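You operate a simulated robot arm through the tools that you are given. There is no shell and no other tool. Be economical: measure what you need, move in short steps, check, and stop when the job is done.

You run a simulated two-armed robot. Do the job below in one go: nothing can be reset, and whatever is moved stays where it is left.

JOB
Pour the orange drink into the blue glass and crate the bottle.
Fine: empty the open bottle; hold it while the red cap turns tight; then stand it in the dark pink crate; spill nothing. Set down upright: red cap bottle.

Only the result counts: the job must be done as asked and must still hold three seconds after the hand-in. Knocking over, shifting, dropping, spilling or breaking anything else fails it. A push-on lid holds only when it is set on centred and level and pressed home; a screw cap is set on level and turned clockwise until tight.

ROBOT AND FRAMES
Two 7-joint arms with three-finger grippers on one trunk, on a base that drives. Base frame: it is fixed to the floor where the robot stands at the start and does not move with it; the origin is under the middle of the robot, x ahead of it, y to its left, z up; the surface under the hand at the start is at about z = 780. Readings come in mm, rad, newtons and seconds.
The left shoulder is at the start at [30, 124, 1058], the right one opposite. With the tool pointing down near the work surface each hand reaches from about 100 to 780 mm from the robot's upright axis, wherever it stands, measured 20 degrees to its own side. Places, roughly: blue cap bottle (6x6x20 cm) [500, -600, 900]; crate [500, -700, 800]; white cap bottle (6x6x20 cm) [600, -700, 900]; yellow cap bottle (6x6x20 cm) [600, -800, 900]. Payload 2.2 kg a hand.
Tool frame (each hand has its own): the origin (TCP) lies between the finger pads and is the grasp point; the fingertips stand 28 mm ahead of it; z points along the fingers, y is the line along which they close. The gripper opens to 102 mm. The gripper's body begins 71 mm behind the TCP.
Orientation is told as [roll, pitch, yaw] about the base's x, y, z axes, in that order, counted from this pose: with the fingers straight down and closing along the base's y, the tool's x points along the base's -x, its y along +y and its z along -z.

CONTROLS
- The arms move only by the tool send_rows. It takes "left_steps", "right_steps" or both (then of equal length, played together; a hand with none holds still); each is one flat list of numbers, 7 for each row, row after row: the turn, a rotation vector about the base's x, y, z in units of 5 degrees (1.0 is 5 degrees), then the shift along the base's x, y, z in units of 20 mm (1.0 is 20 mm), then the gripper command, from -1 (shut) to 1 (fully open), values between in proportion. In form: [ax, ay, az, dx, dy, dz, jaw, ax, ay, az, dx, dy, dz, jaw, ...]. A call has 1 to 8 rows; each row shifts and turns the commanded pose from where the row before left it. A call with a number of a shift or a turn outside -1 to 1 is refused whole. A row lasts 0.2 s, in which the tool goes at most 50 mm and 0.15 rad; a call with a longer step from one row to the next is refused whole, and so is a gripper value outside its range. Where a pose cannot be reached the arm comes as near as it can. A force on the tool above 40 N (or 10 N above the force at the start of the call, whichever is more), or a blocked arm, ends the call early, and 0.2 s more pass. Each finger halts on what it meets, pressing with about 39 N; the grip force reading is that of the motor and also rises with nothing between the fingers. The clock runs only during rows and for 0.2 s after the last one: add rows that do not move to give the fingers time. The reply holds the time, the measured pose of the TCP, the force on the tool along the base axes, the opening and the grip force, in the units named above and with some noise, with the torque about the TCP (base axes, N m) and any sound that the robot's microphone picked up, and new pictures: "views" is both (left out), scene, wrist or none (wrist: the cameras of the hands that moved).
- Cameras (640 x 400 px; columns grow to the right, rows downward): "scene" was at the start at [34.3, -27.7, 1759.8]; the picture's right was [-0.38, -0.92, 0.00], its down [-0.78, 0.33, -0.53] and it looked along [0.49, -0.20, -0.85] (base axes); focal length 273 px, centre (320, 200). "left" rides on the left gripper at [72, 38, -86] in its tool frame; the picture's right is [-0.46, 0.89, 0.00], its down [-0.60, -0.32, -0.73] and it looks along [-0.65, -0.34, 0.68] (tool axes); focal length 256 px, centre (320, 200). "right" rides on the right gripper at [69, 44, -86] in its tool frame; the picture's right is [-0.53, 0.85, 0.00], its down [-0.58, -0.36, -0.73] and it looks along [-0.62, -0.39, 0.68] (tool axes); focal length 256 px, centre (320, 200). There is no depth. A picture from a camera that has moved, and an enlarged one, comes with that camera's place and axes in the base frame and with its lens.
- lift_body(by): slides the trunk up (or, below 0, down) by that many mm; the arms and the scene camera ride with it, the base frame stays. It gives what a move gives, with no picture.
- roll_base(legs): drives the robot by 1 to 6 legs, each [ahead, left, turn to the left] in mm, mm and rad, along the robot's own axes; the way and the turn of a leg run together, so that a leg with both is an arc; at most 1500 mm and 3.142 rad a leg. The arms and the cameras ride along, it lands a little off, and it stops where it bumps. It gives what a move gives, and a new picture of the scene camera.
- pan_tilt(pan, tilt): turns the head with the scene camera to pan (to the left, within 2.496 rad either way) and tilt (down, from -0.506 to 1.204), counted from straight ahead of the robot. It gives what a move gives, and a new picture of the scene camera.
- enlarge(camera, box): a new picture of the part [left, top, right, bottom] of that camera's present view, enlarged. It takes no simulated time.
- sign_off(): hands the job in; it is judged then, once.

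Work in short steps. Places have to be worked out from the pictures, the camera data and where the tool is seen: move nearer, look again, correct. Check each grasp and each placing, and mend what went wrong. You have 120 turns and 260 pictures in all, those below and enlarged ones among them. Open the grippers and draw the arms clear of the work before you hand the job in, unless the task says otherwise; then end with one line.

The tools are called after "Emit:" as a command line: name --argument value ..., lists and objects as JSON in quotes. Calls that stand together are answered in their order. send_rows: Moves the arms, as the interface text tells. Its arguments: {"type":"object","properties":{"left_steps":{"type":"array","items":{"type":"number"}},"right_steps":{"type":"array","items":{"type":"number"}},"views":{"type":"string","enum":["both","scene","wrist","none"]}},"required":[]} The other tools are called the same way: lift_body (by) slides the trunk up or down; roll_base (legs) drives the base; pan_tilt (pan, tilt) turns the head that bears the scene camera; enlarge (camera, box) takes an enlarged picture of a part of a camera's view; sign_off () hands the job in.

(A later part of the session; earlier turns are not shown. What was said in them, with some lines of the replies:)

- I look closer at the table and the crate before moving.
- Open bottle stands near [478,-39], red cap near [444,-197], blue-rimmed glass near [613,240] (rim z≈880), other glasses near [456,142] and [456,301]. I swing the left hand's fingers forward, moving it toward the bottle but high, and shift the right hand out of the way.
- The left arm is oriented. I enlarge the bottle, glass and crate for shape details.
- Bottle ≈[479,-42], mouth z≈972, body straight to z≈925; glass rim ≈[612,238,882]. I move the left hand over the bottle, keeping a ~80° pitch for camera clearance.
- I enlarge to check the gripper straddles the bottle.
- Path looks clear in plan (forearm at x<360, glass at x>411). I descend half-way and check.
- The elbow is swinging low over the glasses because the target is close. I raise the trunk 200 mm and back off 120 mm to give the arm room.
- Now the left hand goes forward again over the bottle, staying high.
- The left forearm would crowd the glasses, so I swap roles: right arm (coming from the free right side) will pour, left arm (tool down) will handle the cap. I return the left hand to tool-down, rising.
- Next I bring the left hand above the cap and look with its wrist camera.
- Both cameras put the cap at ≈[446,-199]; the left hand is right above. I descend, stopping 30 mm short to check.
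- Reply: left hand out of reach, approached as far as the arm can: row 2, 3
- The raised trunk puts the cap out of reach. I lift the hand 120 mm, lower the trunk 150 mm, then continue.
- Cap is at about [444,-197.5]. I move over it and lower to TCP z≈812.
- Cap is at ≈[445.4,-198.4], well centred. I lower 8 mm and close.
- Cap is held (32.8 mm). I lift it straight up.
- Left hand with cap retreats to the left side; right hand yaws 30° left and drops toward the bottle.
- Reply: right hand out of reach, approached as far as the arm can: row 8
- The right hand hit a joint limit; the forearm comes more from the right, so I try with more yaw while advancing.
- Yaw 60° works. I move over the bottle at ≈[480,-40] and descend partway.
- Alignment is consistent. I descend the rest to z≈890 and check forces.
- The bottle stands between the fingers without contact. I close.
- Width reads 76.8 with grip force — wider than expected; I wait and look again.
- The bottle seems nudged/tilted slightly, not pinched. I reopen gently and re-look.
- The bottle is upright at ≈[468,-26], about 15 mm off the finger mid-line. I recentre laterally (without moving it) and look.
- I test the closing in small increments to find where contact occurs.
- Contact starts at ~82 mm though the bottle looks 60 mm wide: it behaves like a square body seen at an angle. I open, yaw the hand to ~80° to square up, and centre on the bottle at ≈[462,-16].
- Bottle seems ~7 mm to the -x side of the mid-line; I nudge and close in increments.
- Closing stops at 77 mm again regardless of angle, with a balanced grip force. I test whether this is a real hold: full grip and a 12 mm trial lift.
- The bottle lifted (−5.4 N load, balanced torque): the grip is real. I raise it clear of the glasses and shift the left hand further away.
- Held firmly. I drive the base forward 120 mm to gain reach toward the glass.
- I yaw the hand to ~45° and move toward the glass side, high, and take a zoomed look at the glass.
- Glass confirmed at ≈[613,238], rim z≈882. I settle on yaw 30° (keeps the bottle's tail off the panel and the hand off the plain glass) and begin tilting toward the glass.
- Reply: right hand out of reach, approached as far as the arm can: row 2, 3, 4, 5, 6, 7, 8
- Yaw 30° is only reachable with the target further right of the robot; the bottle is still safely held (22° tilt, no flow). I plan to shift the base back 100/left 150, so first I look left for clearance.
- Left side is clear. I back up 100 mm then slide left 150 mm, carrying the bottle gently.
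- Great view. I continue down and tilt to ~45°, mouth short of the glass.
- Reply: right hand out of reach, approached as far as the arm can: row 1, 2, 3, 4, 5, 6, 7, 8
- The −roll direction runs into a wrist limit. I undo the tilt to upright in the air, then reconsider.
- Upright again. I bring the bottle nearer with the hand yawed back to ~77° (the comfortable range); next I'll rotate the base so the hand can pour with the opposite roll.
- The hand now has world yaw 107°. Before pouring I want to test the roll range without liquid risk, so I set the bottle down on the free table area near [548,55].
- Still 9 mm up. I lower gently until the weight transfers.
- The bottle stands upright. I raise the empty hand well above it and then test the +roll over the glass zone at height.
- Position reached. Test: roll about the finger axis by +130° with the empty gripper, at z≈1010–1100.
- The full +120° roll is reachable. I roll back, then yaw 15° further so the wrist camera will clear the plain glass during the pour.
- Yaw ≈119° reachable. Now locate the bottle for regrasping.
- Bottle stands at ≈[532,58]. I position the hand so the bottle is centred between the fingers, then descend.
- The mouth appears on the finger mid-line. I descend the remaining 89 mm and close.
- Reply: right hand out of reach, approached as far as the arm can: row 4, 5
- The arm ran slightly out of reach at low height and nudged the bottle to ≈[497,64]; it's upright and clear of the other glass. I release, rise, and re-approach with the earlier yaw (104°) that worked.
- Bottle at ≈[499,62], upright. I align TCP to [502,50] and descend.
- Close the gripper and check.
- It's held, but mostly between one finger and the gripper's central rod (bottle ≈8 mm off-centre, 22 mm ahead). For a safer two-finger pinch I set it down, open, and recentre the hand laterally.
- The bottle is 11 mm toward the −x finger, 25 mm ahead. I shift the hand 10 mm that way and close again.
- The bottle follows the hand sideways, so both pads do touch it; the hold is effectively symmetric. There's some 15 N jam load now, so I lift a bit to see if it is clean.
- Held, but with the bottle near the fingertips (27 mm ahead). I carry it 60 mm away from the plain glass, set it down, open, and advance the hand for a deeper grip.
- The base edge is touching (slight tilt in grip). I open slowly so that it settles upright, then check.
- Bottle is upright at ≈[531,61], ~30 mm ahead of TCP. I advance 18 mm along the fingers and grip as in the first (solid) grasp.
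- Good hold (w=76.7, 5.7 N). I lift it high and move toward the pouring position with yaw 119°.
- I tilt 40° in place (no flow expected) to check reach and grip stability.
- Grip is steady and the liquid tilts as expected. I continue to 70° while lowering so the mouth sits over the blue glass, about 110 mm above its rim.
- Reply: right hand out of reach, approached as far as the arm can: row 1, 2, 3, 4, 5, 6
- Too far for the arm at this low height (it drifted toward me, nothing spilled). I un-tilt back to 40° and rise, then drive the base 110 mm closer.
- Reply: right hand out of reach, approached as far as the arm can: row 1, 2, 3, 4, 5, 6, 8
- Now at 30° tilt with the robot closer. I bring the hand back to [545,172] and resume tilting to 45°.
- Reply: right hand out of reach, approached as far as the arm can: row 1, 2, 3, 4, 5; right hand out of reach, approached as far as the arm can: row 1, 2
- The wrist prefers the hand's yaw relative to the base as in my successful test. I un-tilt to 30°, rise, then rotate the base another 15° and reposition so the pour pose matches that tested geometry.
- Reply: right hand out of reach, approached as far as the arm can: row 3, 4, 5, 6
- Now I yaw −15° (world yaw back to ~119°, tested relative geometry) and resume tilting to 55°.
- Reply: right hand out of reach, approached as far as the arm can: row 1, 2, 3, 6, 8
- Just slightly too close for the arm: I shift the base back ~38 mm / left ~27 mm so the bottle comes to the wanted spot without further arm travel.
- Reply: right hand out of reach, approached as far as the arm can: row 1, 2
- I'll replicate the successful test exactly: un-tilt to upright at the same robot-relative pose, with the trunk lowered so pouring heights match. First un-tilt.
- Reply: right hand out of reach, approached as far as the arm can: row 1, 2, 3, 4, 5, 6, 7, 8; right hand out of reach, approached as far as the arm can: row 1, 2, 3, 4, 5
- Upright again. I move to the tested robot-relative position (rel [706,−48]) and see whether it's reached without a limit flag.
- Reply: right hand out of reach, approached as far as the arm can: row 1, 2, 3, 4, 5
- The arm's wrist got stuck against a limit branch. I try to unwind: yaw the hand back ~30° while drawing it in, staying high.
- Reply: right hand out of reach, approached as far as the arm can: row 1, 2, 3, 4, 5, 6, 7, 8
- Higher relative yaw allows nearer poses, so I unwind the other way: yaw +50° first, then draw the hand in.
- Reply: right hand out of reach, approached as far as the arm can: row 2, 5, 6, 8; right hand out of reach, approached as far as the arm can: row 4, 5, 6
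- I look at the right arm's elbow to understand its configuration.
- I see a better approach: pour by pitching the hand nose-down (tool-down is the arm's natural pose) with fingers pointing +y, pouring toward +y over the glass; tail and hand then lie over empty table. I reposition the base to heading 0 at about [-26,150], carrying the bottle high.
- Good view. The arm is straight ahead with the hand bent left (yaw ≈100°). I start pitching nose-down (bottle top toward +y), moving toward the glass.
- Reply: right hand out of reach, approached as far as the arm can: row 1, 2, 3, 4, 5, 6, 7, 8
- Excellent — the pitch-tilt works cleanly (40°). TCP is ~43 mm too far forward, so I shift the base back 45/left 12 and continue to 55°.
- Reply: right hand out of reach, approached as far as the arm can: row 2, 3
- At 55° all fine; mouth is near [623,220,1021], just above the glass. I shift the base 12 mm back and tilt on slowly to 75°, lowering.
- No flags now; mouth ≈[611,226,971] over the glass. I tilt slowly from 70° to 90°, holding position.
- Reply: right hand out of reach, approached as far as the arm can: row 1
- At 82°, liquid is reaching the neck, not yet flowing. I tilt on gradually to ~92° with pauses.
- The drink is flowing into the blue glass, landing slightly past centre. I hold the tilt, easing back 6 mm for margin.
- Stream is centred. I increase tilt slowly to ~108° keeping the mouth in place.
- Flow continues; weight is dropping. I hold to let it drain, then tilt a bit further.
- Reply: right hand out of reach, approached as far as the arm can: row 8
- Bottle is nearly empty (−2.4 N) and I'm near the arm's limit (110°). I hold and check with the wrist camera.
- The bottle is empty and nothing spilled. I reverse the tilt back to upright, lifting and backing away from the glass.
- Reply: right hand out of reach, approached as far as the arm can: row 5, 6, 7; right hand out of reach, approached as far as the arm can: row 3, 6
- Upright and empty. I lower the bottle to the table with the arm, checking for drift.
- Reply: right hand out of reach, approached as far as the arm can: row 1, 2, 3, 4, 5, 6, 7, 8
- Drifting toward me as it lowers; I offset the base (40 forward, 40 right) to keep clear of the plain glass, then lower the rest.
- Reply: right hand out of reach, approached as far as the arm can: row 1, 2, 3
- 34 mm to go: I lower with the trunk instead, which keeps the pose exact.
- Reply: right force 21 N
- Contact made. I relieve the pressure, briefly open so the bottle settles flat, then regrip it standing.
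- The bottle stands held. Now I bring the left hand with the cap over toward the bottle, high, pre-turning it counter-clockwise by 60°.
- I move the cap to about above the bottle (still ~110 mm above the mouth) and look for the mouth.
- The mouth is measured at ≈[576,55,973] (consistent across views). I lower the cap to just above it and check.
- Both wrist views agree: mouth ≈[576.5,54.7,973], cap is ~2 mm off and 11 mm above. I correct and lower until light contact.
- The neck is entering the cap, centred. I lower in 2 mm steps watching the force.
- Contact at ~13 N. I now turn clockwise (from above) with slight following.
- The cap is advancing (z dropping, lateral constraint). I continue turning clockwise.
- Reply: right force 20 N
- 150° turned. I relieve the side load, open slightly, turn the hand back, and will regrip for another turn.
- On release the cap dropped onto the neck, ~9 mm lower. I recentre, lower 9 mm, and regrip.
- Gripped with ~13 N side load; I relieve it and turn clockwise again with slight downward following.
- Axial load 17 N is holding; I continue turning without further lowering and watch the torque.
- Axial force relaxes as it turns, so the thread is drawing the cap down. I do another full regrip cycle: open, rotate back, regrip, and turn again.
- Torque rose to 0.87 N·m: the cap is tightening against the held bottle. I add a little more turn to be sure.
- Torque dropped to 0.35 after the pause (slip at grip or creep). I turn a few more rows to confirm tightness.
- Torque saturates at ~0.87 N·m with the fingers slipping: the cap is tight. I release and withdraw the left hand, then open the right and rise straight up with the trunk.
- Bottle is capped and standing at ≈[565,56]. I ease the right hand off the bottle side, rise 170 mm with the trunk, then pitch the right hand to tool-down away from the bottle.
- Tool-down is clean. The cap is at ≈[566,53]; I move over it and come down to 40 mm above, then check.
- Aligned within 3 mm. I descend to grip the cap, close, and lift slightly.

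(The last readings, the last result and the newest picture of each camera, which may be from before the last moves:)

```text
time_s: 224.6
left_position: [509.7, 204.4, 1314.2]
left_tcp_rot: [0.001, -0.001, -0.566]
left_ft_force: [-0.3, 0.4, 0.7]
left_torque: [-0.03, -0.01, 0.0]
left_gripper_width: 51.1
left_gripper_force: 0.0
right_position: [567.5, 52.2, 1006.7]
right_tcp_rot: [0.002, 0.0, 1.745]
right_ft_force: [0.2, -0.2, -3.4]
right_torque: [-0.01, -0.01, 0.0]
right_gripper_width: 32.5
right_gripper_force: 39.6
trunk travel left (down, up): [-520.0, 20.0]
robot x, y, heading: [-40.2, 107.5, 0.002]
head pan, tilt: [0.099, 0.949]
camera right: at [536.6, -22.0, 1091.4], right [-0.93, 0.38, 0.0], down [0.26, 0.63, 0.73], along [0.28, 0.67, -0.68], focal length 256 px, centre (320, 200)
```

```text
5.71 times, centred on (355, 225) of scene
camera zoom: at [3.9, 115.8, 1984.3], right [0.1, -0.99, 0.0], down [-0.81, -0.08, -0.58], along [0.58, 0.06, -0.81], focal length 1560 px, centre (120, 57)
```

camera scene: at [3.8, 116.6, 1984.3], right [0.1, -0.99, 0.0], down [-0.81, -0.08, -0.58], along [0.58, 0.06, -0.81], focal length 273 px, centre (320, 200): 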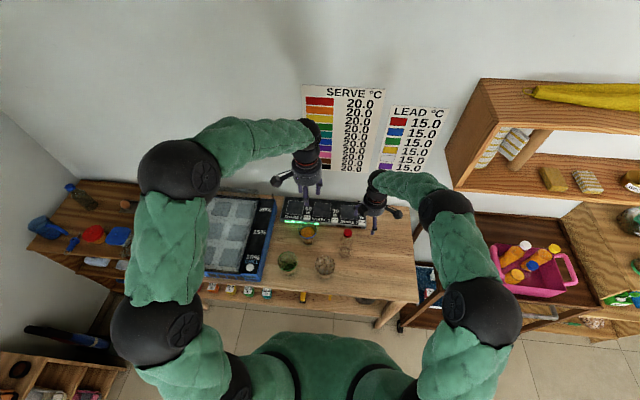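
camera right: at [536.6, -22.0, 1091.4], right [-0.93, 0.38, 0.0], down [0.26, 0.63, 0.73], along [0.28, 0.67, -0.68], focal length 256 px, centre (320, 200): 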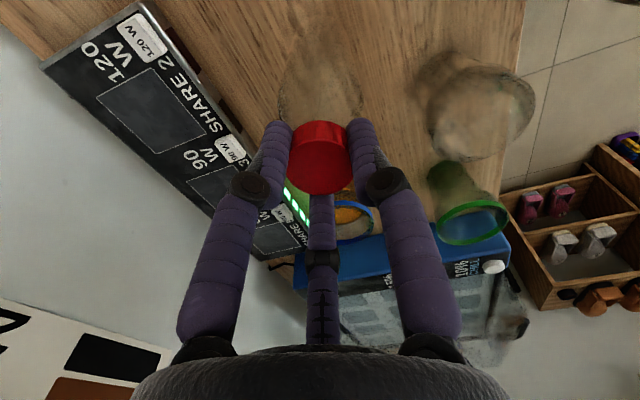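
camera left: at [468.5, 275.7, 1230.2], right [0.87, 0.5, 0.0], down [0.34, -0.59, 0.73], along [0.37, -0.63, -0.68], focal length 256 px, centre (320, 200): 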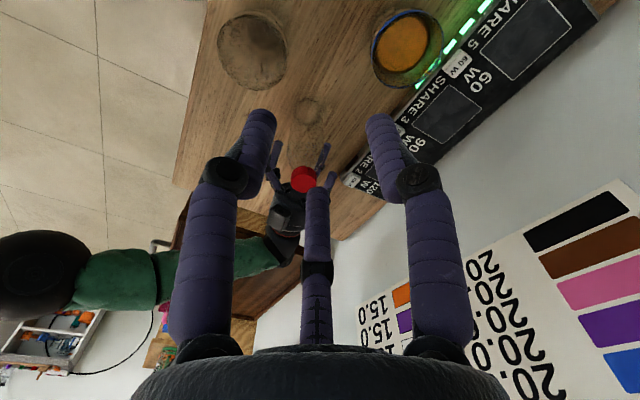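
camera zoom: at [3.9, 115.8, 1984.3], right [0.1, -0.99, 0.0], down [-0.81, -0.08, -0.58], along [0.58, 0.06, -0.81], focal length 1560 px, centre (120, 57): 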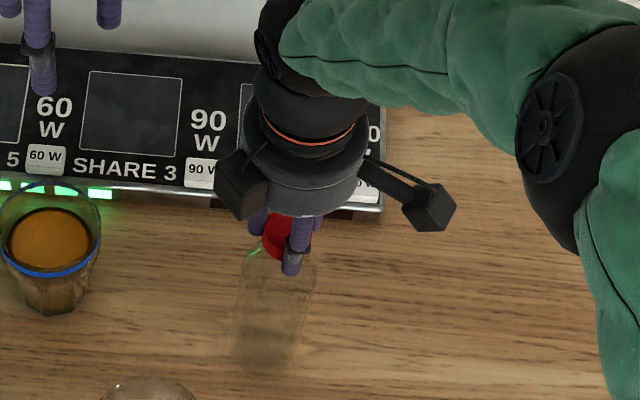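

The bottle hangs from the tight cap. I lift it to ~z 1250 and drive: back 130, right 750 mm, then look at the crate.

Emit:
send_rows --right_steps '[0, 0, 0, 0, 0, 1, -1, 0, 0, 0, 0, 0, 1, -1, 0, 0, 0, 0, 0, 1, -1, 0, 0, 0, 0, 0, 1, -1, 0, 0, 0, 0, 0, 1, -1, 0, 0, 0, 0, 0, 1, -1, 0, 0, 0, 0, 0, 1, -1, 0, 0, 0, 0, 0, 1, -1]' --left_steps '[0, 0, 0, -0.5, 0.5, 0, 0, 0, 0, 0, -0.5, 0.5, 0, 0, 0, 0, 0, -0.5, 0.5, 0, 0, 0, 0, 0, -0.5, 0.5, 0, 0, 0, 0, 0, -0.5, 0.5, 0, 0, 0, 0, 0, -0.5, 0.5, 0, 0, 0, 0, 0, -0.5, 0.5, 0, 0, 0, 0, 0, -0.5, 0.5, 0, 0]' --views "none"

Emit:
send_rows --right_steps '[0, 0, 0, 0, 0, 1, -1, 0, 0, 0, 0, 0, 1, -1, 0, 0, 0, 0, 0, 1, -1, 0, 0, 0, 0, 0, 1, -1]' --views "none"

Emit:
roll_base --legs '[[-130, 0, 0], [0, -375, 0], [0, -375, 0]]'

Emit:
pan_tilt --pan -0.25 --tilt 0.95

```text
time_s: 226.4
left_position: [429.5, 286.4, 1312.9]
left_tcp_rot: [0.001, -0.002, -0.565]
left_ft_force: [-1.1, 0.5, 0.2]
left_torque: [-0.01, -0.02, 0.02]
left_gripper_width: 51.3
left_gripper_force: 0.2
right_position: [565.5, 53.6, 1167.1]
right_tcp_rot: [0.004, 0.004, 1.746]
right_ft_force: [-1.2, 0.5, -3.2]
right_torque: [0.01, 0.01, 0.01]
right_gripper_width: 32.5
right_gripper_force: 38.6
trunk travel left (down, up): [-520.0, 20.0]
robot x, y, heading: [-39.4, 108.5, -0.001]
head pan, tilt: [0.099, 0.949]
```

```text
time_s: 227.4
left_position: [429.3, 285.6, 1312.3]
left_tcp_rot: [0.002, -0.001, -0.565]
left_ft_force: [0.2, -0.4, 0.2]
left_torque: [0.01, -0.01, -0.04]
left_gripper_width: 50.9
left_gripper_force: 0.2
right_position: [567.8, 52.9, 1247.1]
right_tcp_rot: [0.003, 0.004, 1.746]
right_ft_force: [0.2, -0.1, -4.0]
right_torque: [0.01, -0.01, 0.01]
right_gripper_width: 32.3
right_gripper_force: 38.9
trunk travel left (down, up): [-520.0, 20.0]
robot x, y, heading: [-42.2, 110.7, 0.002]
head pan, tilt: [0.099, 0.949]
```

```text
time_s: 232.6
left_position: [301.6, -454.3, 1312.7]
left_tcp_rot: [0.002, -0.001, -0.563]
left_ft_force: [-0.6, -0.3, -0.8]
left_torque: [-0.01, 0.0, -0.02]
left_gripper_width: 51.1
left_gripper_force: 0.1
right_position: [439.7, -686.9, 1245.9]
right_tcp_rot: [0.002, 0.002, 1.749]
right_ft_force: [0.5, -0.3, -3.4]
right_torque: [-0.01, 0.0, -0.01]
right_gripper_width: 32.3
right_gripper_force: 38.7
trunk travel left (down, up): [-520.0, 20.0]
robot x, y, heading: [-166.9, -632.3, 0.007]
head pan, tilt: [0.099, 0.949]
camera scene: at [-124.1, -625.2, 1984.3], right [0.1, -0.99, 0.0], down [-0.81, -0.08, -0.58], along [0.58, 0.06, -0.81], focal length 273 px, centre (320, 200)
```

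scene: 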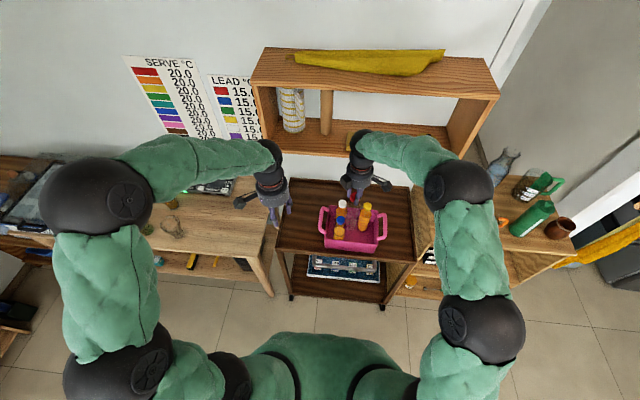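

```text
time_s: 233.4
left_position: [301.6, -454.9, 1311.9]
left_tcp_rot: [-0.001, 0.001, -0.564]
left_ft_force: [-0.7, 0.3, 0.2]
left_torque: [0.02, 0.01, 0.0]
left_gripper_width: 50.9
left_gripper_force: 0.0
right_position: [438.6, -687.0, 1245.3]
right_tcp_rot: [0.002, 0.003, 1.749]
right_ft_force: [0.6, -0.3, -3.3]
right_torque: [-0.03, -0.02, 0.01]
right_gripper_width: 32.3
right_gripper_force: 38.6
trunk travel left (down, up): [-520.0, 20.0]
robot x, y, heading: [-165.6, -632.8, 0.002]
head pan, tilt: [-0.25, 0.949]
camera scene: at [-125.8, -650.5, 1984.3], right [-0.24, -0.97, 0.0], down [-0.79, 0.2, -0.58], along [0.56, -0.14, -0.81], focal length 273 px, centre (320, 200)
```

scene: 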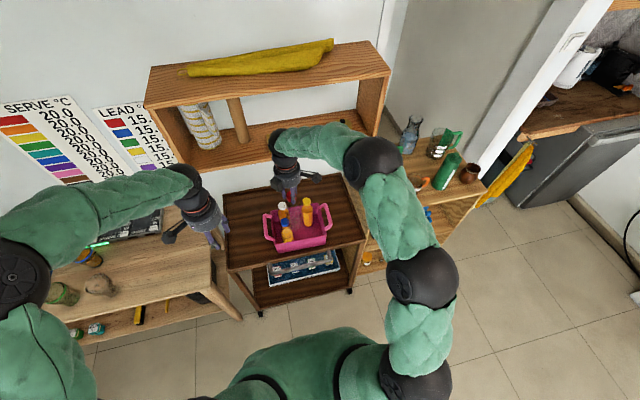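

Everything traveled safely. I enlarge the crate to measure the free space.

Emit:
enlarge --camera "scene" --box '[240, 160, 360, 260]'

Emit:
enlarge --camera "right" --box '[0, 0, 640, 400]'

```text
4.00 times, centred on (300, 210) of scene
camera zoom: at [-125.8, -650.5, 1984.3], right [-0.24, -0.97, 0.0], down [-0.79, 0.2, -0.58], along [0.56, -0.14, -0.81], focal length 1092 px, centre (400, 160)
```

zoom: 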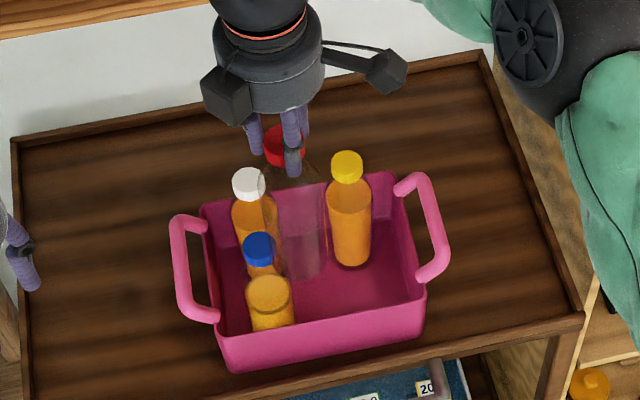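

```text
1.00 times, centred on (320, 200) of right (not enlarged: the box is as wide or as high as the picture)
camera zoom: at [408.1, -762.1, 1331.5], right [-0.93, 0.38, 0.0], down [0.26, 0.63, 0.73], along [0.27, 0.68, -0.68], focal length 256 px, centre (320, 200)
```

zoom: 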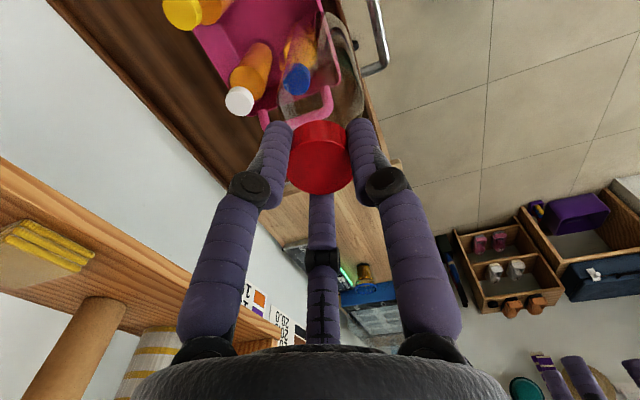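

Other caps: blue [498,-652], white [583,-657], yellow [581,-768]; crate spans x 452–622, y −596…−828. The free slot is ≈[498,-766]. I move above it and descend to just above the rim.

Emit:
send_rows --right_steps '[0, 0, 0, 0.74, -0.99, 0, -1, 0, 0, 0, 0.74, -0.99, 0, -1, 0, 0, 0, 0.74, -0.99, 0, -1, 0, 0, 0, 0.75, -0.98, 0, -1, 0, 0, 0, 0, 0, -1, -1, 0, 0, 0, 0, 0, -1, -1, 0, 0, 0, 0, 0, -1, -1, 0, 0, 0, 0, 0, -1, -1]' --views "none"

Emit:
send_rows --right_steps '[0, 0, 0, 0, 0, -1, -1, 0, 0, 0, 0, 0, -1, -1]' --views "wrist"

Emit:
enlarge --camera "scene" --box '[240, 170, 360, 260]'

```text
time_s: 235.2
left_position: [301.5, -454.7, 1312.1]
left_tcp_rot: [-0.001, 0.001, -0.563]
left_ft_force: [0.1, 0.4, -0.1]
left_torque: [0.01, 0.03, -0.04]
left_gripper_width: 51.4
left_gripper_force: 0.0
right_position: [500.7, -765.8, 1164.8]
right_tcp_rot: [0.002, 0.003, 1.75]
right_ft_force: [0.5, -0.2, -2.7]
right_torque: [-0.02, -0.01, 0.03]
right_gripper_width: 32.0
right_gripper_force: 39.2
trunk travel left (down, up): [-520.0, 20.0]
robot x, y, heading: [-170.9, -629.7, 0.002]
head pan, tilt: [-0.25, 0.949]
```

```text
time_s: 235.8
left_position: [300.8, -455.0, 1312.4]
left_tcp_rot: [0.0, -0.001, -0.564]
left_ft_force: [-0.1, 0.0, -0.2]
left_torque: [0.02, 0.02, -0.03]
left_gripper_width: 51.2
left_gripper_force: 0.0
right_position: [500.0, -765.8, 1125.9]
right_tcp_rot: [0.001, 0.001, 1.75]
right_ft_force: [0.4, 0.3, -3.4]
right_torque: [0.01, 0.0, 0.04]
right_gripper_width: 32.1
right_gripper_force: 39.1
trunk travel left (down, up): [-520.0, 20.0]
robot x, y, heading: [-166.4, -631.9, 0.003]
head pan, tilt: [-0.25, 0.949]
camera right: at [468.6, -840.4, 1211.1], right [-0.93, 0.38, 0.0], down [0.26, 0.63, 0.73], along [0.27, 0.68, -0.68], focal length 256 px, centre (320, 200)
```

right: 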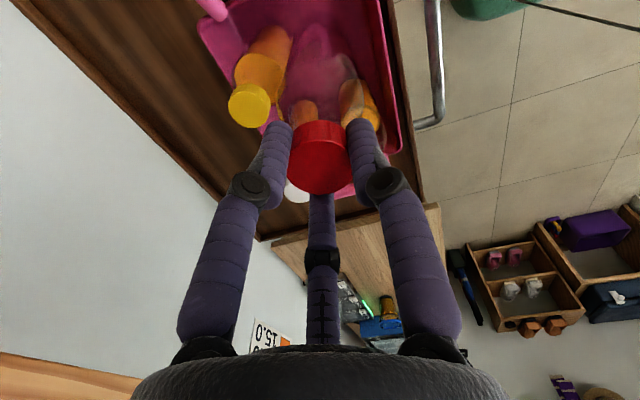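

```text
4.44 times, centred on (300, 215) of scene
camera zoom: at [-125.1, -650.9, 1984.3], right [-0.24, -0.97, 0.0], down [-0.79, 0.2, -0.58], along [0.56, -0.14, -0.81], focal length 1214 px, centre (409, 133)
```

zoom: 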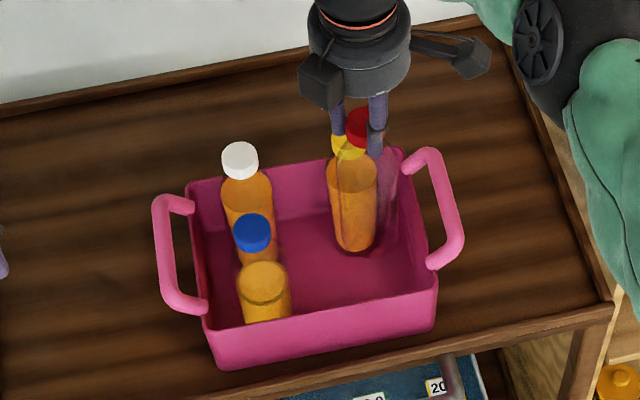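

Aligned with the empty slot (same row as the blue bottle). I lower into the crate to ~15 mm above its floor, then in small steps until contact.

Emit:
send_rows --right_steps '[0, 0, 0, -0.05, 0, -1, -1, 0, 0, 0, 0, 0, -1, -1, 0, 0, 0, 0, 0, -1, -1, 0, 0, 0, 0, 0, -1, -1, 0, 0, 0, 0, 0, -1, -1, 0, 0, 0, 0, 0, -0.6, -1]' --views "none"

Emit:
enlarge --camera "scene" --box '[240, 170, 360, 260]'

Emit:
send_rows --right_steps '[0, 0, 0, 0, 0, -0.25, -1, 0, 0, 0, 0, 0, -0.2, -1, 0, 0, 0, 0, 0, -0.15, -1]' --views "none"

```text
time_s: 237.2
left_position: [301.3, -454.7, 1312.5]
left_tcp_rot: [-0.001, -0.001, -0.564]
left_ft_force: [0.5, 0.5, 0.7]
left_torque: [0.02, -0.02, 0.03]
left_gripper_width: 51.0
left_gripper_force: 0.1
right_position: [498.1, -766.7, 1012.7]
right_tcp_rot: [0.004, 0.002, 1.749]
right_ft_force: [0.9, -0.4, -3.6]
right_torque: [0.03, 0.01, 0.01]
right_gripper_width: 31.8
right_gripper_force: 39.6
trunk travel left (down, up): [-520.0, 20.0]
robot x, y, heading: [-171.5, -635.0, 0.007]
head pan, tilt: [-0.25, 0.949]
```

```text
4.44 times, centred on (300, 215) of scene
camera zoom: at [-125.4, -650.8, 1984.3], right [-0.24, -0.97, 0.0], down [-0.79, 0.2, -0.58], along [0.56, -0.14, -0.81], focal length 1214 px, centre (409, 133)
```

zoom: 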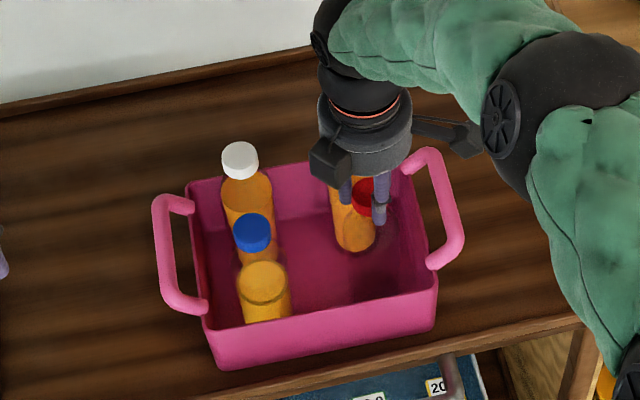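

```text
time_s: 238.0
left_position: [298.1, -453.8, 1314.1]
left_tcp_rot: [0.002, -0.005, -0.564]
left_ft_force: [0.8, 0.3, -0.2]
left_torque: [-0.04, 0.01, 0.02]
left_gripper_width: 51.2
left_gripper_force: 0.1
right_position: [499.4, -766.8, 1008.3]
right_tcp_rot: [-0.009, 0.006, 1.747]
right_ft_force: [-5.2, 0.5, 35.7]
right_torque: [-0.07, 0.6, -0.03]
right_gripper_width: 32.2
right_gripper_force: 38.9
trunk travel left (down, up): [-520.0, 20.0]
robot x, y, heading: [-167.5, -629.8, 0.005]
head pan, tilt: [-0.25, 0.949]
```

Floor contact at TCP z≈1008 (base ≈802, matching the other bottles' level). I ease the pressure off by 2 mm and open gently.

Emit:
send_rows --right_steps '[0, 0, 0, 0, 0, 0.12, -1, 0, 0, 0, 0, 0, 0, -1, 0, 0, 0, 0, 0, 0, -0.34, 0, 0, 0, 0, 0, 0, -0.3, 0, 0, 0, 0, 0, 0, -0.25, 0, 0, 0, 0, 0, 0, -0.1, 0, 0, 0, 0, 0, 0, -0.1]' --views "wrist"

Emit:
enlarge --camera "scene" --box '[260, 170, 350, 240]'

Emit:
enlarge --camera "right" --box '[180, 0, 480, 220]'

```text
time_s: 239.6
left_position: [302.1, -455.0, 1313.3]
left_tcp_rot: [0.0, 0.0, -0.564]
left_ft_force: [0.8, 0.1, 0.4]
left_torque: [0.02, 0.03, 0.0]
left_gripper_width: 51.0
left_gripper_force: 0.0
right_position: [498.3, -766.8, 1004.4]
right_tcp_rot: [0.002, 0.004, 1.75]
right_ft_force: [-0.4, -0.5, -0.5]
right_torque: [-0.04, -0.01, -0.04]
right_gripper_width: 46.0
right_gripper_force: 0.2
trunk travel left (down, up): [-520.0, 20.0]
robot x, y, heading: [-167.4, -630.4, 0.008]
head pan, tilt: [-0.25, 0.949]
camera right: at [466.4, -840.8, 1090.0], right [-0.93, 0.38, 0.0], down [0.26, 0.63, 0.73], along [0.27, 0.68, -0.68], focal length 256 px, centre (320, 200)
```

right: 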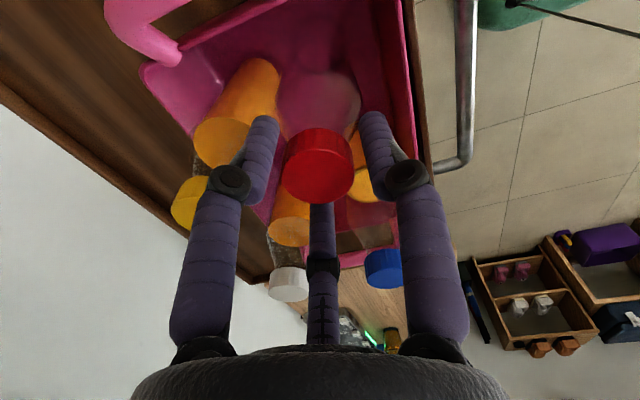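

```text
5.71 times, centred on (305, 205) of scene
camera zoom: at [-126.3, -650.8, 1984.4], right [-0.24, -0.97, 0.0], down [-0.79, 0.2, -0.58], along [0.56, -0.14, -0.81], focal length 1560 px, centre (406, 171)
```

zoom: 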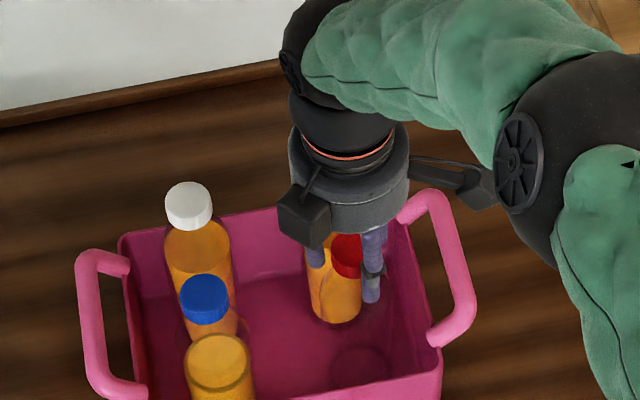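

```text
1.82 times, centred on (330, 110) of right
camera zoom: at [466.4, -840.8, 1090.0], right [-0.93, 0.38, 0.0], down [0.26, 0.63, 0.73], along [0.27, 0.68, -0.68], focal length 465 px, centre (302, 364)
```

zoom: 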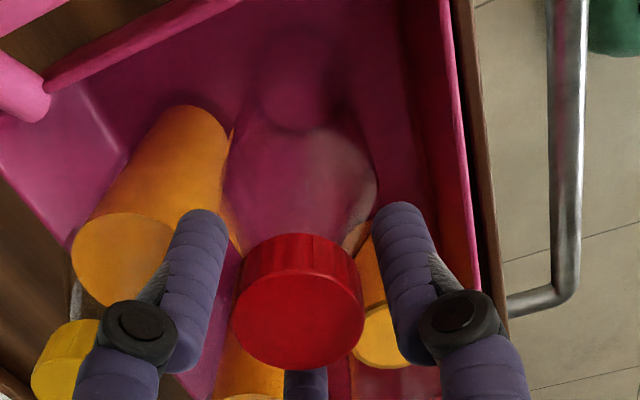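

Bottle stands free inside the crate. I raise the hand straight up, then check its uprightness.

Emit:
send_rows --right_steps '[0, 0, 0, 0, 0, 0.5, 0, 0, 0, 0, 0, 0, 1, 0, 0, 0, 0, 0, 0, 1, 0, 0, 0, 0, 0, 0, 1, 0, 0, 0, 0, 0, 0, 1, 0, 0, 0, 0, 0, 0, 1, 0, 0, 0, 0, 0, 0, 1, 0, 0, 0, 0, 0, 0, 1, 0]' --views "none"

Emit:
send_rows --right_steps '[0, 0, 0, -0.5, 0, 1, 0.5, 0, 0, 0, -1, 0, 1, 0.5, 0, 0, 0, -1, 0, 0.5, 1, 0, 0, 0, -1, 0, 0, 1, 0, 0, 0, -1, 0, 0, 1, 0, 0, 0, -1, 0, 0, 1, 0, 0, 0, -1, 0, 0, 1, 0, 0, 0, -1, 0, 0, 1]' --left_steps '[0, 0, 0, 0, 0, 0, 1, 0, 0, 0, 0, 0, 0, 1, 0, 0, 0, 0, 0, 0, 1, 0, 0, 0, 0, 0, 0, 1, 0, 0, 0, 0, 0, 0, 1, 0, 0, 0, 0, 0, 0, 1, 0, 0, 0, 0, 0, 0, 1, 0, 0, 0, 0, 0, 0, 1]' --views "scene"

Emit:
enlarge --camera "scene" --box '[240, 170, 360, 260]'

Emit:
pan_tilt --pan 0.75 --tilt 0.75

```text
time_s: 241.4
left_position: [301.4, -455.1, 1313.4]
left_tcp_rot: [0.001, -0.001, -0.563]
left_ft_force: [0.3, 0.1, 0.5]
left_torque: [0.02, -0.02, 0.0]
left_gripper_width: 51.1
left_gripper_force: 0.1
right_position: [496.7, -767.1, 1156.0]
right_tcp_rot: [0.001, 0.004, 1.747]
right_ft_force: [-0.3, 0.8, 0.4]
right_torque: [0.02, -0.01, 0.01]
right_gripper_width: 50.8
right_gripper_force: 0.1
trunk travel left (down, up): [-520.0, 20.0]
robot x, y, heading: [-165.4, -632.2, 0.01]
head pan, tilt: [-0.25, 0.949]
```

```text
time_s: 243.2
left_position: [301.3, -455.3, 1311.8]
left_tcp_rot: [-0.001, -0.002, -0.564]
left_ft_force: [-0.8, 0.8, 0.1]
left_torque: [0.01, 0.02, -0.02]
left_gripper_width: 101.7
left_gripper_force: 0.0
right_position: [346.8, -766.5, 1205.7]
right_tcp_rot: [0.002, 0.002, 1.749]
right_ft_force: [0.1, 0.6, 0.8]
right_torque: [-0.01, 0.0, -0.01]
right_gripper_width: 101.7
right_gripper_force: 0.1
trunk travel left (down, up): [-520.0, 20.0]
robot x, y, heading: [-165.5, -632.1, 0.001]
head pan, tilt: [-0.25, 0.949]
camera scene: at [-127.3, -650.9, 1984.4], right [-0.24, -0.97, 0.0], down [-0.79, 0.2, -0.58], along [0.56, -0.14, -0.81], focal length 273 px, centre (320, 200)
```

scene: 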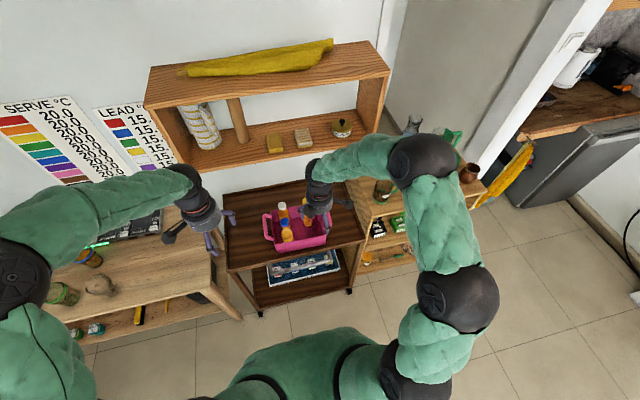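

```text
4.44 times, centred on (300, 215) of scene
camera zoom: at [-127.3, -650.9, 1984.4], right [-0.24, -0.97, 0.0], down [-0.79, 0.2, -0.58], along [0.56, -0.14, -0.81], focal length 1214 px, centre (409, 133)
```

zoom: 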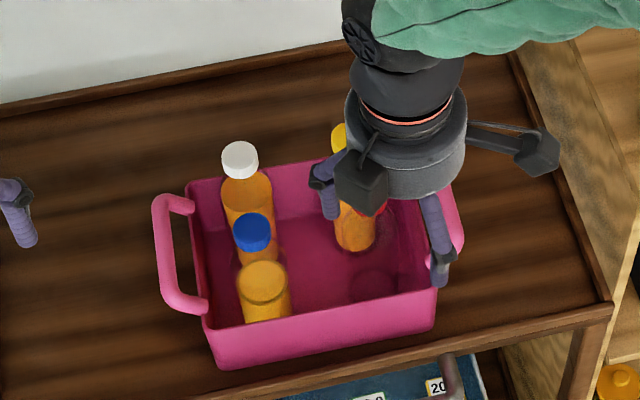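

```text
time_s: 244.5
left_position: [300.6, -454.9, 1313.3]
left_tcp_rot: [0.0, 0.001, -0.563]
left_ft_force: [0.0, 0.9, -0.6]
left_torque: [-0.04, 0.0, -0.03]
left_gripper_width: 101.6
left_gripper_force: 0.1
right_position: [348.3, -766.5, 1203.3]
right_tcp_rot: [0.002, 0.002, 1.748]
right_ft_force: [0.1, 0.2, 0.3]
right_torque: [-0.01, 0.03, -0.01]
right_gripper_width: 102.2
right_gripper_force: 0.0
trunk travel left (down, up): [-520.0, 20.0]
robot x, y, heading: [-169.7, -633.2, 0.006]
head pan, tilt: [0.75, 0.75]
camera scene: at [-136.3, -576.4, 1999.9], right [0.68, -0.73, 0.0], down [-0.5, -0.47, -0.73], along [0.53, 0.5, -0.68], focal length 273 px, centre (320, 200)
```

scene: 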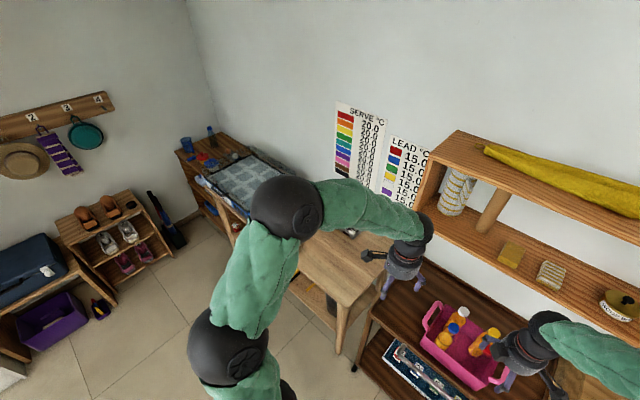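

I back the robot off 200 mm to clear everything and take a final look at crate and table.

Emit:
roll_base --legs '[[-200, 0, 0]]'

Emit:
pan_tilt --pan 0.0 --tilt 0.8

Emit:
enlarge --camera "scene" --box '[280, 150, 420, 250]'

Emit:
enlarge --camera "scene" --box '[60, 130, 300, 290]'

```text
time_s: 246.1
left_position: [102.6, -455.8, 1313.0]
left_tcp_rot: [0.0, 0.0, -0.566]
left_ft_force: [-0.2, -0.1, 0.0]
left_torque: [0.0, -0.02, -0.02]
left_gripper_width: 102.1
left_gripper_force: 0.1
right_position: [146.7, -768.0, 1204.5]
right_tcp_rot: [0.002, 0.005, 1.747]
right_ft_force: [-0.4, 0.0, 0.2]
right_torque: [0.02, 0.02, 0.02]
right_gripper_width: 101.9
right_gripper_force: 0.0
trunk travel left (down, up): [-520.0, 20.0]
robot x, y, heading: [-367.1, -633.5, 0.001]
head pan, tilt: [0.75, 0.75]
camera scene: at [-336.3, -577.1, 1999.9], right [0.68, -0.73, 0.0], down [-0.5, -0.47, -0.73], along [0.53, 0.5, -0.68], focal length 273 px, centre (320, 200)
```

scene: 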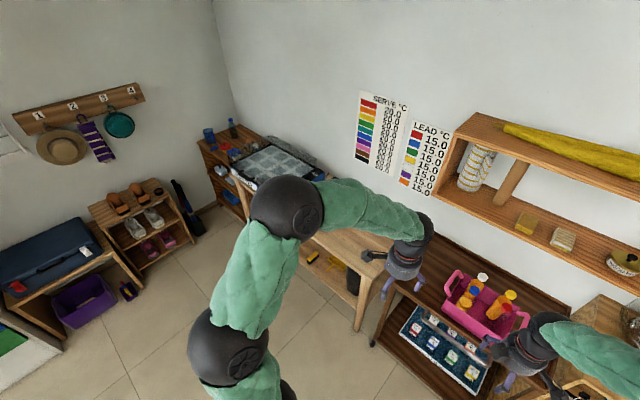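

```text
time_s: 247.2
left_position: [100.8, -457.4, 1313.2]
left_tcp_rot: [0.002, -0.001, -0.566]
left_ft_force: [-0.4, -0.1, 0.6]
left_torque: [-0.02, 0.0, -0.02]
left_gripper_width: 102.1
left_gripper_force: 0.1
right_position: [147.5, -767.4, 1203.9]
right_tcp_rot: [0.002, 0.002, 1.748]
right_ft_force: [0.7, 0.0, -0.5]
right_torque: [-0.01, -0.03, 0.0]
right_gripper_width: 101.9
right_gripper_force: 0.0
trunk travel left (down, up): [-520.0, 20.0]
robot x, y, heading: [-369.6, -632.6, 0.004]
head pan, tilt: [0.0, 0.799]
camera scene: at [-316.6, -633.5, 1995.9], right [0.0, -1.0, 0.0], down [-0.72, 0.0, -0.7], along [0.7, 0.0, -0.72], focal length 273 px, centre (320, 200)
```

scene: 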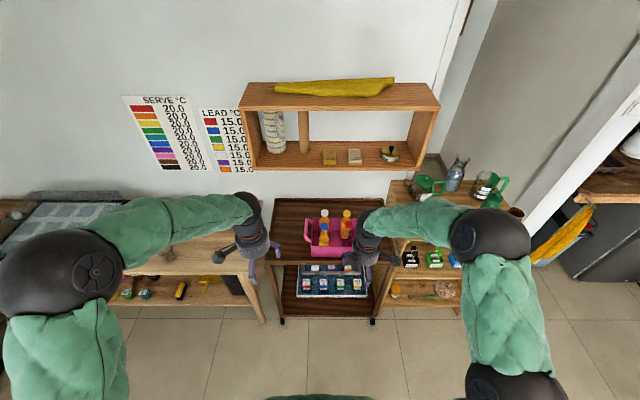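

```text
4.00 times, centred on (350, 200) of scene
camera zoom: at [-316.6, -633.5, 1995.9], right [0.0, -1.0, 0.0], down [-0.72, 0.0, -0.7], along [0.7, 0.0, -0.72], focal length 1092 px, centre (200, 200)
```

zoom: 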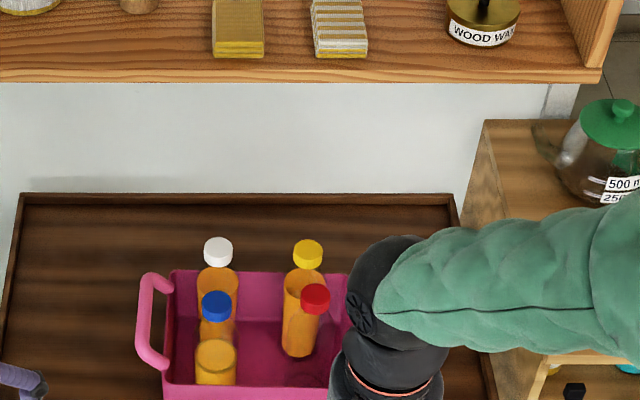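

```text
2.50 times, centred on (180, 210) of scene
camera zoom: at [-316.6, -633.5, 1995.9], right [0.0, -1.0, 0.0], down [-0.72, 0.0, -0.7], along [0.7, 0.0, -0.72], focal length 683 px, centre (670, 175)
```

zoom: 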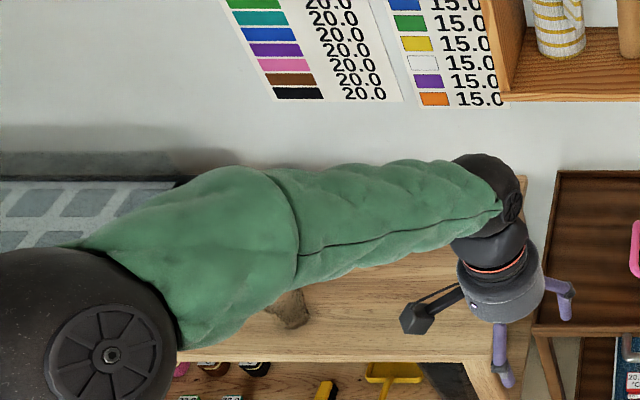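

The red-capped bottle stands upright in the crate level with its neighbours. The other bottles are undisturbed, both grippers are open and the arms are clear. I hand in.

Emit:
sign_off

```text
The job is handed in.
```

The orange drink is in the blue glass with no spill seen. The emptied bottle has its red cap screwed tight and stands upright in the dark pink crate, and the job is handed in.
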